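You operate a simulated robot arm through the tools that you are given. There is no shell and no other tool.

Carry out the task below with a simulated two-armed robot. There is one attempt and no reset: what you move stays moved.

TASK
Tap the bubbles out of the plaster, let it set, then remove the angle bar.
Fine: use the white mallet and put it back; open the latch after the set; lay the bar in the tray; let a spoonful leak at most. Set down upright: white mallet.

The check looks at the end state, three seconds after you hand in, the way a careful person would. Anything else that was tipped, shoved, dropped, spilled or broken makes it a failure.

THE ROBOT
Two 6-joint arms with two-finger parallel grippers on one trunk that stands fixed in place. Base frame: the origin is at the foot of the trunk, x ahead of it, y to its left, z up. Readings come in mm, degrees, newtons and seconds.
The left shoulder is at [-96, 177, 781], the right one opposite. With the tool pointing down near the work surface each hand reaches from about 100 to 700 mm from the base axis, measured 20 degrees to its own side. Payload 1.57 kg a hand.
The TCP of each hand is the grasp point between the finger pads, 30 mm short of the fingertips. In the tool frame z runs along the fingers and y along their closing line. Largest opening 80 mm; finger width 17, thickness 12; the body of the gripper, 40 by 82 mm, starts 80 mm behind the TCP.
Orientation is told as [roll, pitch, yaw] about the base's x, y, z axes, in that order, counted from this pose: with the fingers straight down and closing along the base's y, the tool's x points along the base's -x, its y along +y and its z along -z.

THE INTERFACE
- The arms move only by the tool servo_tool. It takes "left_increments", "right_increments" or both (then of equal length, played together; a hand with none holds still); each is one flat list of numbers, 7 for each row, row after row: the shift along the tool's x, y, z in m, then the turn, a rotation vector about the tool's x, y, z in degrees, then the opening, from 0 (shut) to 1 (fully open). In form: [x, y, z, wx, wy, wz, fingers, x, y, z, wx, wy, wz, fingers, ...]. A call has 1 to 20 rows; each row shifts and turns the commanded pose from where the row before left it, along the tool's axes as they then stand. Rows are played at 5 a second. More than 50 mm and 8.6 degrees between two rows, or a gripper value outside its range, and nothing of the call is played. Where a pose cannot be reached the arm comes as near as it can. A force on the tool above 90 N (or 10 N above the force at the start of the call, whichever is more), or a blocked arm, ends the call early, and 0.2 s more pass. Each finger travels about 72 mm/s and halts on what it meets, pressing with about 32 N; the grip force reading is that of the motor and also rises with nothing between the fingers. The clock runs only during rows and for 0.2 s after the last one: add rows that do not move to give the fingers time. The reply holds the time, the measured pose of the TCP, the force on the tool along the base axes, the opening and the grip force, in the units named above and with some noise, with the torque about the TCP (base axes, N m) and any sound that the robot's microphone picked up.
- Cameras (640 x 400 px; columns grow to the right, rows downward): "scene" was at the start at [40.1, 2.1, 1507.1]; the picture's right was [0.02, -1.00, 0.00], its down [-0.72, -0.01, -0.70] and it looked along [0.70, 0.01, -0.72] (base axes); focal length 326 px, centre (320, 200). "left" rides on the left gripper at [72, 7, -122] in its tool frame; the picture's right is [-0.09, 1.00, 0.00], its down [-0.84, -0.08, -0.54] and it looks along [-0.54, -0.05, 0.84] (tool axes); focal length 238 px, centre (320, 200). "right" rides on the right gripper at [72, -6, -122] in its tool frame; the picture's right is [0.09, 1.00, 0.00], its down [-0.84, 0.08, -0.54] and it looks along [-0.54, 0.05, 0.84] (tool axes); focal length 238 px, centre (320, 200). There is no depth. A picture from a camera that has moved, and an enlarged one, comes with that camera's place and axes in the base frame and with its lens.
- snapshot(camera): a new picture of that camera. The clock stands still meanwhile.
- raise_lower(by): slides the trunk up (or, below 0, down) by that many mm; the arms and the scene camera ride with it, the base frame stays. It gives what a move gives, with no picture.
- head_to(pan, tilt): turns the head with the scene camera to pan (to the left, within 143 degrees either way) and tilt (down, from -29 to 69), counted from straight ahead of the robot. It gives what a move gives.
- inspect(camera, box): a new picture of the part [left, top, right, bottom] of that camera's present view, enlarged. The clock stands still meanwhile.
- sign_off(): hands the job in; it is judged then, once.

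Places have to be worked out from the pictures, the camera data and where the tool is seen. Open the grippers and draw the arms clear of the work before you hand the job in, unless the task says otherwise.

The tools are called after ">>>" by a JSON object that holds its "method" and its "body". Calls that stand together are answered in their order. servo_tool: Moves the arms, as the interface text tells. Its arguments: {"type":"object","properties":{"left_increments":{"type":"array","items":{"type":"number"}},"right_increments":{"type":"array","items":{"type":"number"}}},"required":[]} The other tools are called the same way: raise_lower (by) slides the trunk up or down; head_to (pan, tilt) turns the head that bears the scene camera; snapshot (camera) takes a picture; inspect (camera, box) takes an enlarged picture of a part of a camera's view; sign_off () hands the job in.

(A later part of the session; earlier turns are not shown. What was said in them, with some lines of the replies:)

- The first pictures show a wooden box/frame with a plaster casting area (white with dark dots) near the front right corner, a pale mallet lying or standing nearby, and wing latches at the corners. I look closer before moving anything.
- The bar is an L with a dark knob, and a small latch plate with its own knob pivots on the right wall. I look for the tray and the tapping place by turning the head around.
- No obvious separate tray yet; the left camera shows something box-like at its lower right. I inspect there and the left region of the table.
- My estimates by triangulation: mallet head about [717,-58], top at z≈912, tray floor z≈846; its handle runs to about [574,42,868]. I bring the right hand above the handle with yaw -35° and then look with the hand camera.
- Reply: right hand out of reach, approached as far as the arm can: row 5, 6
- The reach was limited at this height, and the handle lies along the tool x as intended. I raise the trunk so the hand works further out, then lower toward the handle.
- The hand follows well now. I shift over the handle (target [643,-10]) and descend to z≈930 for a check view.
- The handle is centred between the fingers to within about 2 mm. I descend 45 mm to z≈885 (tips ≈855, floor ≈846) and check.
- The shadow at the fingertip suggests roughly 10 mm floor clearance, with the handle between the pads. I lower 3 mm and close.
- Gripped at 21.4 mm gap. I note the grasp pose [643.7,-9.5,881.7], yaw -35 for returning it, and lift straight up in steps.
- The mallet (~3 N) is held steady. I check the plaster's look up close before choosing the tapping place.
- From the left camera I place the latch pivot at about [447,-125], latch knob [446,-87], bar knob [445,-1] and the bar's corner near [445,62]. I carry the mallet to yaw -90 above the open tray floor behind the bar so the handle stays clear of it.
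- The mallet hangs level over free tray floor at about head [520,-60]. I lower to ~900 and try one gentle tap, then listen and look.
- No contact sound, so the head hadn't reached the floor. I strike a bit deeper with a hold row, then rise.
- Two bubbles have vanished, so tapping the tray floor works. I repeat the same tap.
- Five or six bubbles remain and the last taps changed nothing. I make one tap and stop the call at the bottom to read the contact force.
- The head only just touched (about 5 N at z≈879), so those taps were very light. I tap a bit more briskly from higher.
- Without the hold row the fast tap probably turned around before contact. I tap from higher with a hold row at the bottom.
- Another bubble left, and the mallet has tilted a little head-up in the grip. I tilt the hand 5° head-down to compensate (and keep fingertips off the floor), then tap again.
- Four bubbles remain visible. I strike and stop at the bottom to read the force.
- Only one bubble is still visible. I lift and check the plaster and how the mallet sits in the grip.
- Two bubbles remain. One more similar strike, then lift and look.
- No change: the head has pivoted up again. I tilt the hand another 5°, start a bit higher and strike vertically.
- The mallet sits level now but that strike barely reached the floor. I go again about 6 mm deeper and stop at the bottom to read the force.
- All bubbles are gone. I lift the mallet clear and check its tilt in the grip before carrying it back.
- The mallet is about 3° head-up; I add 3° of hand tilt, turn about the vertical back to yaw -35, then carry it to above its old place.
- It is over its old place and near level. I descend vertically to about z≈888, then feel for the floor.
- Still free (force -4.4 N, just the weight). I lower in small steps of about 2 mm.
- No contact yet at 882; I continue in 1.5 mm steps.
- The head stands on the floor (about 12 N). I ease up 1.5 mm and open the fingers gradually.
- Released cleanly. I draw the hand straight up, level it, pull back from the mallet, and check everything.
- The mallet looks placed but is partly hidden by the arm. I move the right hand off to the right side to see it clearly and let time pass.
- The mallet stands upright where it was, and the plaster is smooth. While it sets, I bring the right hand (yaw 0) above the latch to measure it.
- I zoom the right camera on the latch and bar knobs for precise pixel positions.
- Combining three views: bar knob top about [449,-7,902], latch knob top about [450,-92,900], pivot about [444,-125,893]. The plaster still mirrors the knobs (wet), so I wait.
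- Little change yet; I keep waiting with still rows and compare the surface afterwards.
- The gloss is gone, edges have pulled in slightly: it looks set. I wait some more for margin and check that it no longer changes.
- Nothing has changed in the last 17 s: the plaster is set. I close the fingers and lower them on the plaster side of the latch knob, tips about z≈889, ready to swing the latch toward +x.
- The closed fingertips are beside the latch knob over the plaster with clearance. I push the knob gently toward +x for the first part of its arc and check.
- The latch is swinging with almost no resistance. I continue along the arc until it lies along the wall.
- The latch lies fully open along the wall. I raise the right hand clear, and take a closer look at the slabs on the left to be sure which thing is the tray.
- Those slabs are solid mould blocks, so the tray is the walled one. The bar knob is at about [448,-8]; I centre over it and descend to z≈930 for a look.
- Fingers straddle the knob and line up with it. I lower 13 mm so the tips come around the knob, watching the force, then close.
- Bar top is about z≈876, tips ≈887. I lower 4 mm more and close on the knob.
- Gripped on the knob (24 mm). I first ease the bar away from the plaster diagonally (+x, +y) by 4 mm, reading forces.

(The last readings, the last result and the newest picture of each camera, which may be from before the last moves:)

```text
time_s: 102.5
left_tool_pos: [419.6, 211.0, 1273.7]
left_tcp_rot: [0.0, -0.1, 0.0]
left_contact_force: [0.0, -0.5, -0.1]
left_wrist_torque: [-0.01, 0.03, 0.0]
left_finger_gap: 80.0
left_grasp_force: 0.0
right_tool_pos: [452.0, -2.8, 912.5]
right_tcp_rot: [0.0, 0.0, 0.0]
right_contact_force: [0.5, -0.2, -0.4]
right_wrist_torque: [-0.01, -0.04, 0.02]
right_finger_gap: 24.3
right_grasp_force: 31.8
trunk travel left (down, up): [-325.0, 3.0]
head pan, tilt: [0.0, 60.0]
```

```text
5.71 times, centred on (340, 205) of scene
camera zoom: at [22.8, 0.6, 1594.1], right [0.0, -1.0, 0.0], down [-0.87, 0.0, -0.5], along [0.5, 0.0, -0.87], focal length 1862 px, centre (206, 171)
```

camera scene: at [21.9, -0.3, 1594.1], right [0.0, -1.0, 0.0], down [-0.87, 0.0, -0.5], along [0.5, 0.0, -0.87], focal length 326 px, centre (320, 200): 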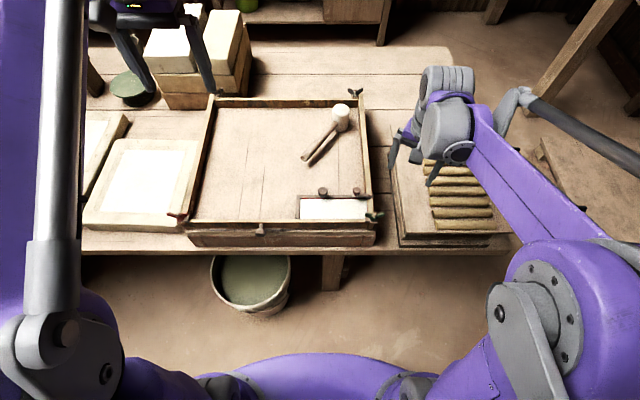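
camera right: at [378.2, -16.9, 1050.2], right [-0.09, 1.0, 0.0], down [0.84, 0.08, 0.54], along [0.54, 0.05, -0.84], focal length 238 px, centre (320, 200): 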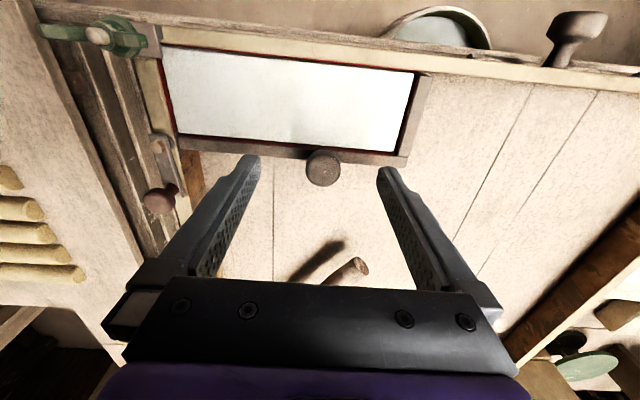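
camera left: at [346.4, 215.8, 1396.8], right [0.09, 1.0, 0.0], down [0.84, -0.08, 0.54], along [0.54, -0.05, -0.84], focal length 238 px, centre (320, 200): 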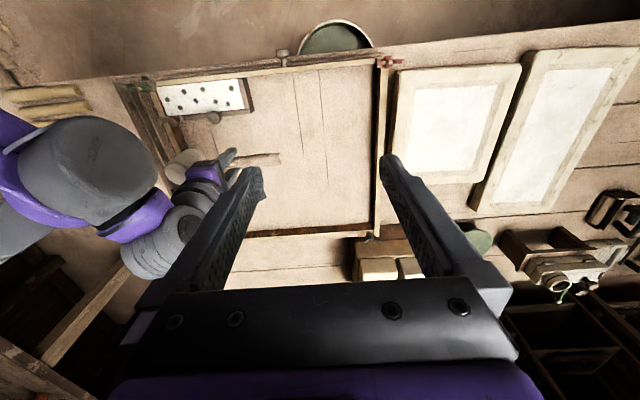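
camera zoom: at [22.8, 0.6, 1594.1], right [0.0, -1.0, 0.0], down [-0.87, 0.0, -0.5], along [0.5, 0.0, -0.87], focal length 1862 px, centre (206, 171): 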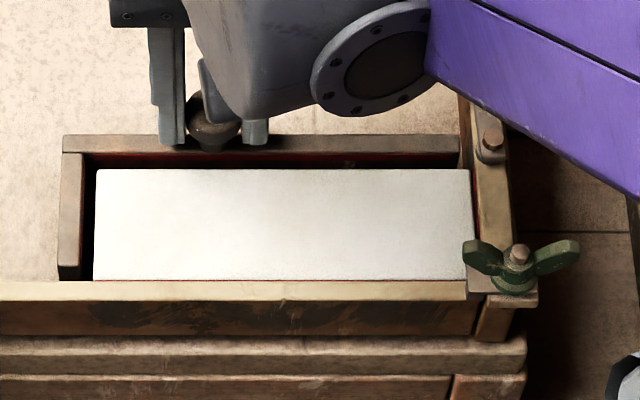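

The bar slides free cleanly and the plaster stays put. I lift 15 mm, carry it to about +45 mm x and +70 mm y over the open tray floor, and check.

>>> {"method": "servo_tool", "body": {"right_increments": [-0.003, 0.003, 0, 0, 0, 0, 0, -0.002, 0.002, -0.005, 0, 0, 0, 0, -0.002, 0.002, -0.01, 0, 0, 0, 0, -0.01, 0.015, 0, 0, 0, 0, 0, -0.014, 0.022, 0, 0, 0, 0, 0, -0.014, 0.022, 0, 0, 0, 0, 0, 0, 0, 0, 0, 0, 0, 0]}}

>>> {"method": "snapshot", "body": {"camera": "right"}}

>>> {"method": "inspect", "body": {"camera": "scene", "box": [220, 80, 420, 240]}}

>>> {"method": "snapshot", "body": {"camera": "left"}}

```text
time_s: 104.1
left_tool_pos: [418.5, 210.5, 1273.6]
left_tcp_rot: [0.0, 0.0, 0.0]
left_contact_force: [-0.1, 0.1, 0.1]
left_wrist_torque: [0.01, 0.02, 0.0]
left_finger_gap: 80.1
left_grasp_force: 0.0
right_tool_pos: [498.9, 63.5, 927.4]
right_tcp_rot: [0.0, 0.0, 0.0]
right_contact_force: [-0.8, 0.5, -4.7]
right_wrist_torque: [0.01, -0.01, 0.0]
right_finger_gap: 23.9
right_grasp_force: 32.5
trunk travel left (down, up): [-325.0, 3.0]
head pan, tilt: [0.0, 60.0]
```

```text
taken
camera right: at [428.2, 56.2, 1049.7], right [-0.09, 1.0, 0.0], down [0.84, 0.08, 0.54], along [0.54, 0.05, -0.84], focal length 238 px, centre (320, 200)
```

right: 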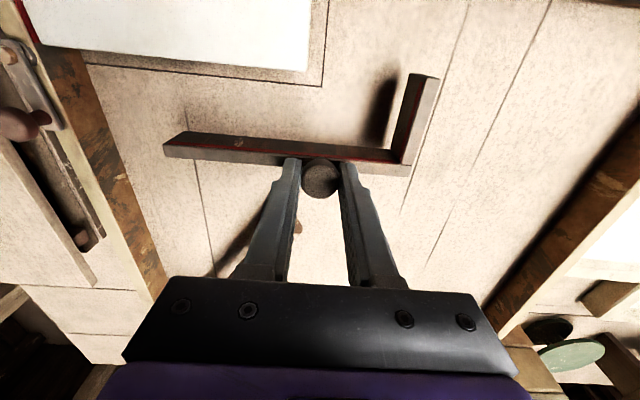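

```text
2.50 times, centred on (320, 160) of scene
camera zoom: at [22.6, 0.2, 1594.1], right [0.0, -1.0, 0.0], down [-0.87, 0.0, -0.5], along [0.5, 0.0, -0.87], focal length 815 px, centre (320, 300)
```

zoom: 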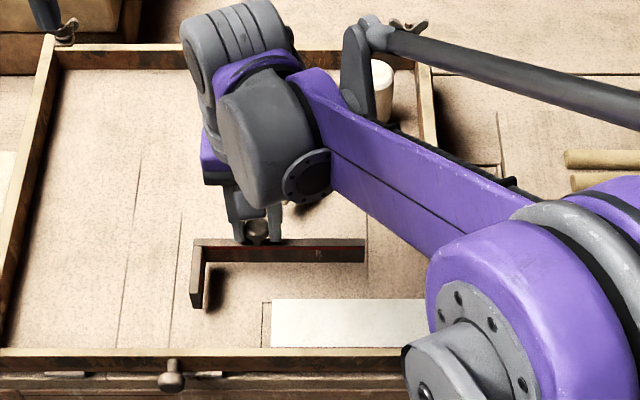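

```text
taken
camera left: at [346.2, 215.4, 1396.9], right [0.09, 1.0, 0.0], down [0.84, -0.08, 0.54], along [0.54, -0.05, -0.84], focal length 238 px, centre (320, 200)
```

left: 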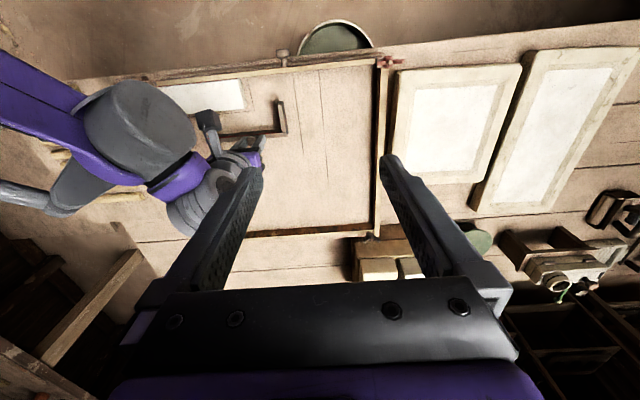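

The bar hangs level over bare floor, clear of cast and mallet. I lower it gently until it rests.

>>> {"method": "servo_tool", "body": {"right_increments": [0, 0, 0.006, 0, 0, 0, 0, 0, 0, 0.004, 0, 0, 0, 0, 0, 0, 0.002, 0, 0, 0, 0, 0, 0, 0, 0, 0, 0, 0]}}

>>> {"method": "servo_tool", "body": {"right_increments": [0, 0, 0.0012, 0, 0, 0, 0, 0, 0, 0, 0, 0, 0, 0]}}

>>> {"method": "servo_tool", "body": {"right_increments": [0, 0, 0.0012, 0, 0, 0, 0, 0, 0, 0, 0, 0, 0, 0]}}

```text
time_s: 105.1
left_tool_pos: [418.8, 211.2, 1274.8]
left_tcp_rot: [0.0, 0.0, 0.0]
left_contact_force: [0.2, 0.0, -0.1]
left_wrist_torque: [-0.01, -0.03, 0.01]
left_finger_gap: 79.9
left_grasp_force: 0.1
right_tool_pos: [498.4, 63.7, 916.1]
right_tcp_rot: [0.1, 0.0, 0.0]
right_contact_force: [-0.1, 0.7, -4.6]
right_wrist_torque: [0.01, 0.0, -0.01]
right_finger_gap: 24.0
right_grasp_force: 32.6
trunk travel left (down, up): [-325.0, 3.0]
head pan, tilt: [0.0, 60.0]
```

```text
time_s: 105.7
left_tool_pos: [418.8, 210.0, 1274.3]
left_tcp_rot: [0.0, 0.0, -0.1]
left_contact_force: [-0.6, 0.0, 0.9]
left_wrist_torque: [-0.02, -0.01, 0.0]
left_finger_gap: 80.0
left_grasp_force: 0.0
right_tool_pos: [499.1, 63.4, 915.1]
right_tcp_rot: [0.1, 0.0, 0.1]
right_contact_force: [-1.1, -0.2, -4.7]
right_wrist_torque: [0.01, -0.05, -0.03]
right_finger_gap: 23.9
right_grasp_force: 32.5
trunk travel left (down, up): [-325.0, 3.0]
head pan, tilt: [0.0, 60.0]
```

```text
time_s: 106.3
left_tool_pos: [418.1, 210.3, 1274.1]
left_tcp_rot: [0.0, 0.1, 0.0]
left_contact_force: [0.0, 0.0, 0.0]
left_wrist_torque: [0.01, 0.0, 0.02]
left_finger_gap: 80.2
left_grasp_force: 0.1
right_tool_pos: [497.8, 61.9, 913.4]
right_tcp_rot: [-0.1, 0.0, -0.1]
right_contact_force: [0.2, -0.4, -4.3]
right_wrist_torque: [0.01, -0.04, 0.0]
right_finger_gap: 24.1
right_grasp_force: 31.6
trunk travel left (down, up): [-325.0, 3.0]
head pan, tilt: [0.0, 60.0]
```

Still bearing the full weight; two more small steps.

>>> {"method": "servo_tool", "body": {"right_increments": [0, 0, 0.0012, 0, 0, 0, 0, 0, 0, 0, 0, 0, 0, 0]}}

>>> {"method": "servo_tool", "body": {"right_increments": [0, 0, 0.001, 0, 0, 0, 0, 0, 0, 0, 0, 0, 0, 0]}}

```text
time_s: 106.9
left_tool_pos: [419.6, 211.3, 1274.0]
left_tcp_rot: [0.0, 0.1, 0.0]
left_contact_force: [-0.3, 0.1, 0.5]
left_wrist_torque: [-0.02, 0.02, 0.02]
left_finger_gap: 79.7
left_grasp_force: 0.0
right_tool_pos: [498.0, 62.0, 911.4]
right_tcp_rot: [0.0, 0.0, 0.1]
right_contact_force: [-0.5, -0.2, -4.9]
right_wrist_torque: [-0.01, -0.03, 0.02]
right_finger_gap: 23.8
right_grasp_force: 31.9
trunk travel left (down, up): [-325.0, 3.0]
head pan, tilt: [0.0, 60.0]
```

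```text
time_s: 107.5
left_tool_pos: [418.0, 211.1, 1274.8]
left_tcp_rot: [-0.1, 0.0, 0.1]
left_contact_force: [0.2, -0.1, -0.5]
left_wrist_torque: [-0.03, 0.01, -0.01]
left_finger_gap: 80.1
left_grasp_force: 0.1
right_tool_pos: [496.4, 62.5, 911.3]
right_tcp_rot: [0.1, 0.0, -0.1]
right_contact_force: [3.6, 0.9, 10.4]
right_wrist_torque: [0.01, 0.3, 0.01]
right_finger_gap: 24.1
right_grasp_force: 32.4
trunk travel left (down, up): [-325.0, 3.0]
head pan, tilt: [0.0, 60.0]
```

It rests on the floor now. I ease off 1 mm, open gradually, and rise straight up.

>>> {"method": "servo_tool", "body": {"right_increments": [0, 0, -0.0008, 0, 0, 0, 0, 0, 0, 0, 0, 0, 0, 0.33, 0, 0, 0, 0, 0, 0, 0.45, 0, 0, 0, 0, 0, 0, 0.7, 0, 0, 0, 0, 0, 0, 0.7, 0, 0, -0.02, 0, 0, 0, 0.7, 0, 0, -0.04, 0, 0, 0, 0.8, 0, 0, -0.04, 0, 0, 0, 1]}}

>>> {"method": "snapshot", "body": {"camera": "right"}}

```text
time_s: 109.3
left_tool_pos: [418.5, 210.5, 1274.6]
left_tcp_rot: [-0.1, 0.1, -0.1]
left_contact_force: [0.3, -0.4, -0.9]
left_wrist_torque: [0.02, 0.01, -0.02]
left_finger_gap: 80.0
left_grasp_force: 0.1
right_tool_pos: [496.8, 63.2, 1014.8]
right_tcp_rot: [0.0, 0.0, 0.0]
right_contact_force: [-0.4, 1.0, 0.7]
right_wrist_torque: [0.04, 0.0, 0.0]
right_finger_gap: 80.1
right_grasp_force: 0.1
trunk travel left (down, up): [-325.0, 3.0]
head pan, tilt: [0.0, 60.0]
```

```text
taken
camera right: at [426.3, 56.2, 1135.4], right [-0.09, 1.0, 0.0], down [0.84, 0.08, 0.54], along [0.54, 0.05, -0.84], focal length 238 px, centre (320, 200)
```

right: 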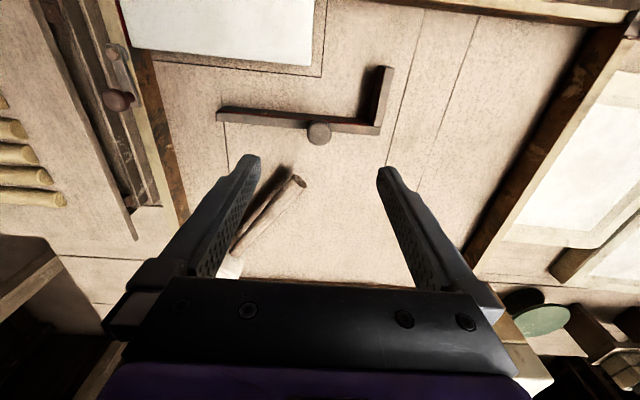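

The bar lies in the tray. I raise the right hand and withdraw it to its starting area, then inspect the whole scene.

>>> {"method": "servo_tool", "body": {"right_increments": [0, 0, -0.035, 0, 0, 0, 1, 0, 0, -0.035, 0, 0, 0, 1, 0.0045, -0.039, 0, 0, 0, 0, 1, 0.0045, -0.039, 0, 0, 0, 0, 1, 0.0045, -0.039, 0, 0, 0, 0, 1, 0.0045, -0.039, 0, 0, 0, 0, 1, 0.0045, -0.039, 0, 0, 0, 0, 1, 0.0045, -0.039, 0, 0, 0, 0, 1, 0, -0.03, -0.02, 0, 0, 0, 1, 0, 0, 0, 0, 0, 0, 1]}}

>>> {"method": "snapshot", "body": {"camera": "scene"}}

>>> {"method": "inspect", "body": {"camera": "scene", "box": [180, 80, 420, 260]}}

>>> {"method": "inspect", "body": {"camera": "scene", "box": [270, 170, 390, 245]}}

>>> {"method": "snapshot", "body": {"camera": "right"}}

>>> {"method": "inspect", "body": {"camera": "left", "box": [110, 50, 390, 240]}}

```text
time_s: 111.5
left_tool_pos: [418.3, 211.3, 1275.1]
left_tcp_rot: [0.1, 0.0, 0.1]
left_contact_force: [-0.2, 0.2, -0.3]
left_wrist_torque: [-0.01, 0.03, -0.04]
left_finger_gap: 80.0
left_grasp_force: 0.0
right_tool_pos: [470.7, -201.1, 1101.7]
right_tcp_rot: [-0.1, 0.0, 0.1]
right_contact_force: [0.6, 0.1, -0.1]
right_wrist_torque: [0.0, 0.03, 0.05]
right_finger_gap: 79.9
right_grasp_force: 0.0
trunk travel left (down, up): [-325.0, 3.0]
head pan, tilt: [0.0, 60.0]
```

```text
taken
camera scene: at [22.6, 0.9, 1594.1], right [0.0, -1.0, 0.0], down [-0.87, 0.0, -0.5], along [0.5, 0.0, -0.87], focal length 326 px, centre (320, 200)
```

scene: 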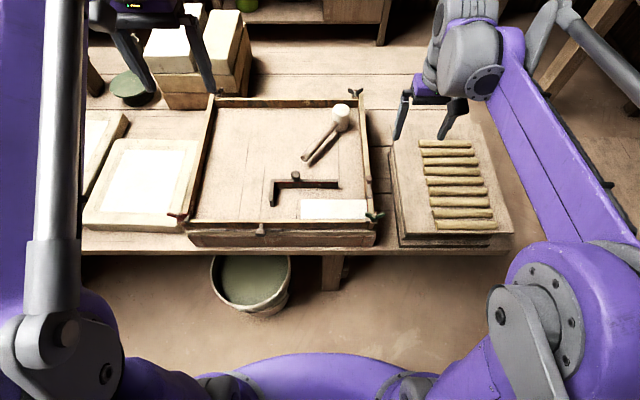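

```text
2.22 times, centred on (300, 170) of scene
camera zoom: at [22.6, 0.9, 1594.1], right [0.0, -1.0, 0.0], down [-0.87, 0.0, -0.5], along [0.5, 0.0, -0.87], focal length 724 px, centre (364, 267)
```

zoom: 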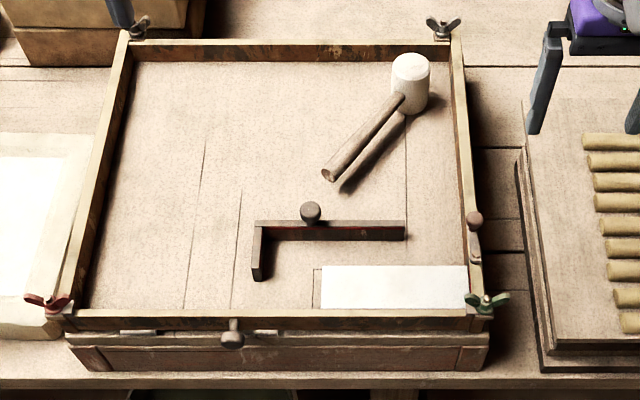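

```text
5.33 times, centred on (330, 208) of scene
camera zoom: at [22.6, 0.9, 1594.1], right [0.0, -1.0, 0.0], down [-0.87, 0.0, -0.5], along [0.5, 0.0, -0.87], focal length 1738 px, centre (267, 160)
```

zoom: 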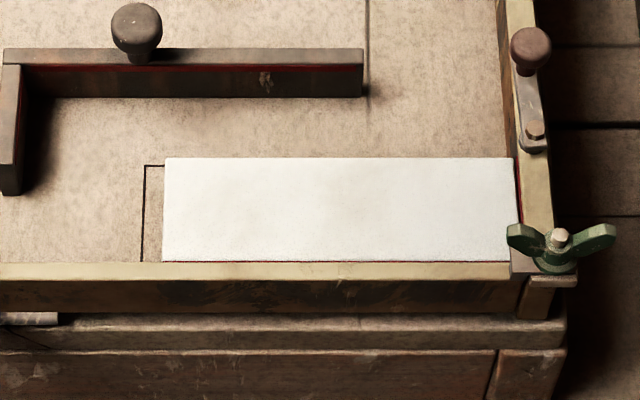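

```text
taken
camera right: at [400.2, -209.0, 1223.3], right [-0.09, 1.0, 0.0], down [0.84, 0.08, 0.54], along [0.54, 0.05, -0.84], focal length 238 px, centre (320, 200)
```

right: 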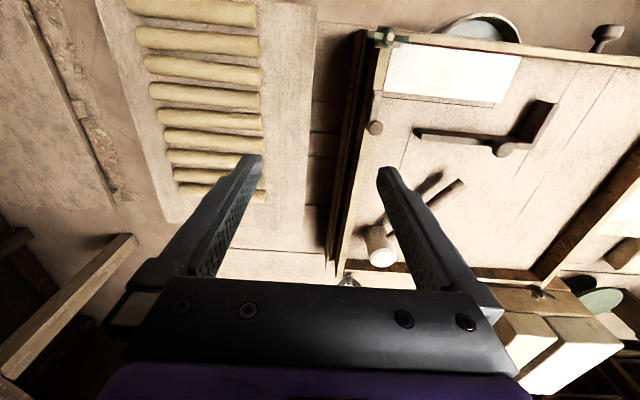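

```text
2.11 times, centred on (250, 145) of left
camera zoom: at [346.3, 216.0, 1396.8], right [0.09, 1.0, 0.0], down [0.84, -0.08, 0.54], along [0.54, -0.05, -0.84], focal length 502 px, centre (467, 316)
```

zoom: 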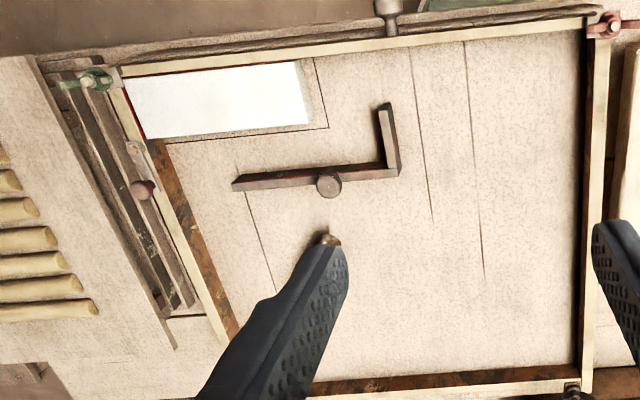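

The cast is smooth, set and undisturbed, with nothing leaked. The latch is open, the bar lies in the tray, and the mallet stands upright in its old place. Both hands are open and clear, so I hand in.

>>> {"method": "sign_off", "body": {}}

```text
The job is handed in.
```

The job is handed in. I saw no failures in the final pictures, but I don't have the result of the check.

- **Bubbles:** I tapped the tray floor with the white mallet until all eight visible bubbles were gone. The first few taps were too light and changed nothing.
- **Mallet:** It stands upright on its head where it was before, within a few millimetres by my measurement.
- **Set:** The plaster was still wet and shiny at about 55 s and matte at about 76 s. I waited until 92 s and saw no further change before touching the latch.
- **Latch:** I swung it open only after the set. It now lies along the right wall of the tray.
- **Bar:** I eased it off the plaster sideways, lifted it by its knob and laid it on the open tray floor. It is clear of both the cast and the mallet. No leak was visible.
- **Arms:** Both grippers are open and drawn clear of the work.

I took "the tray" to mean the large walled one that holds the plaster. I saw no other tray within reach, and the framed pieces on the left looked like solid slabs.
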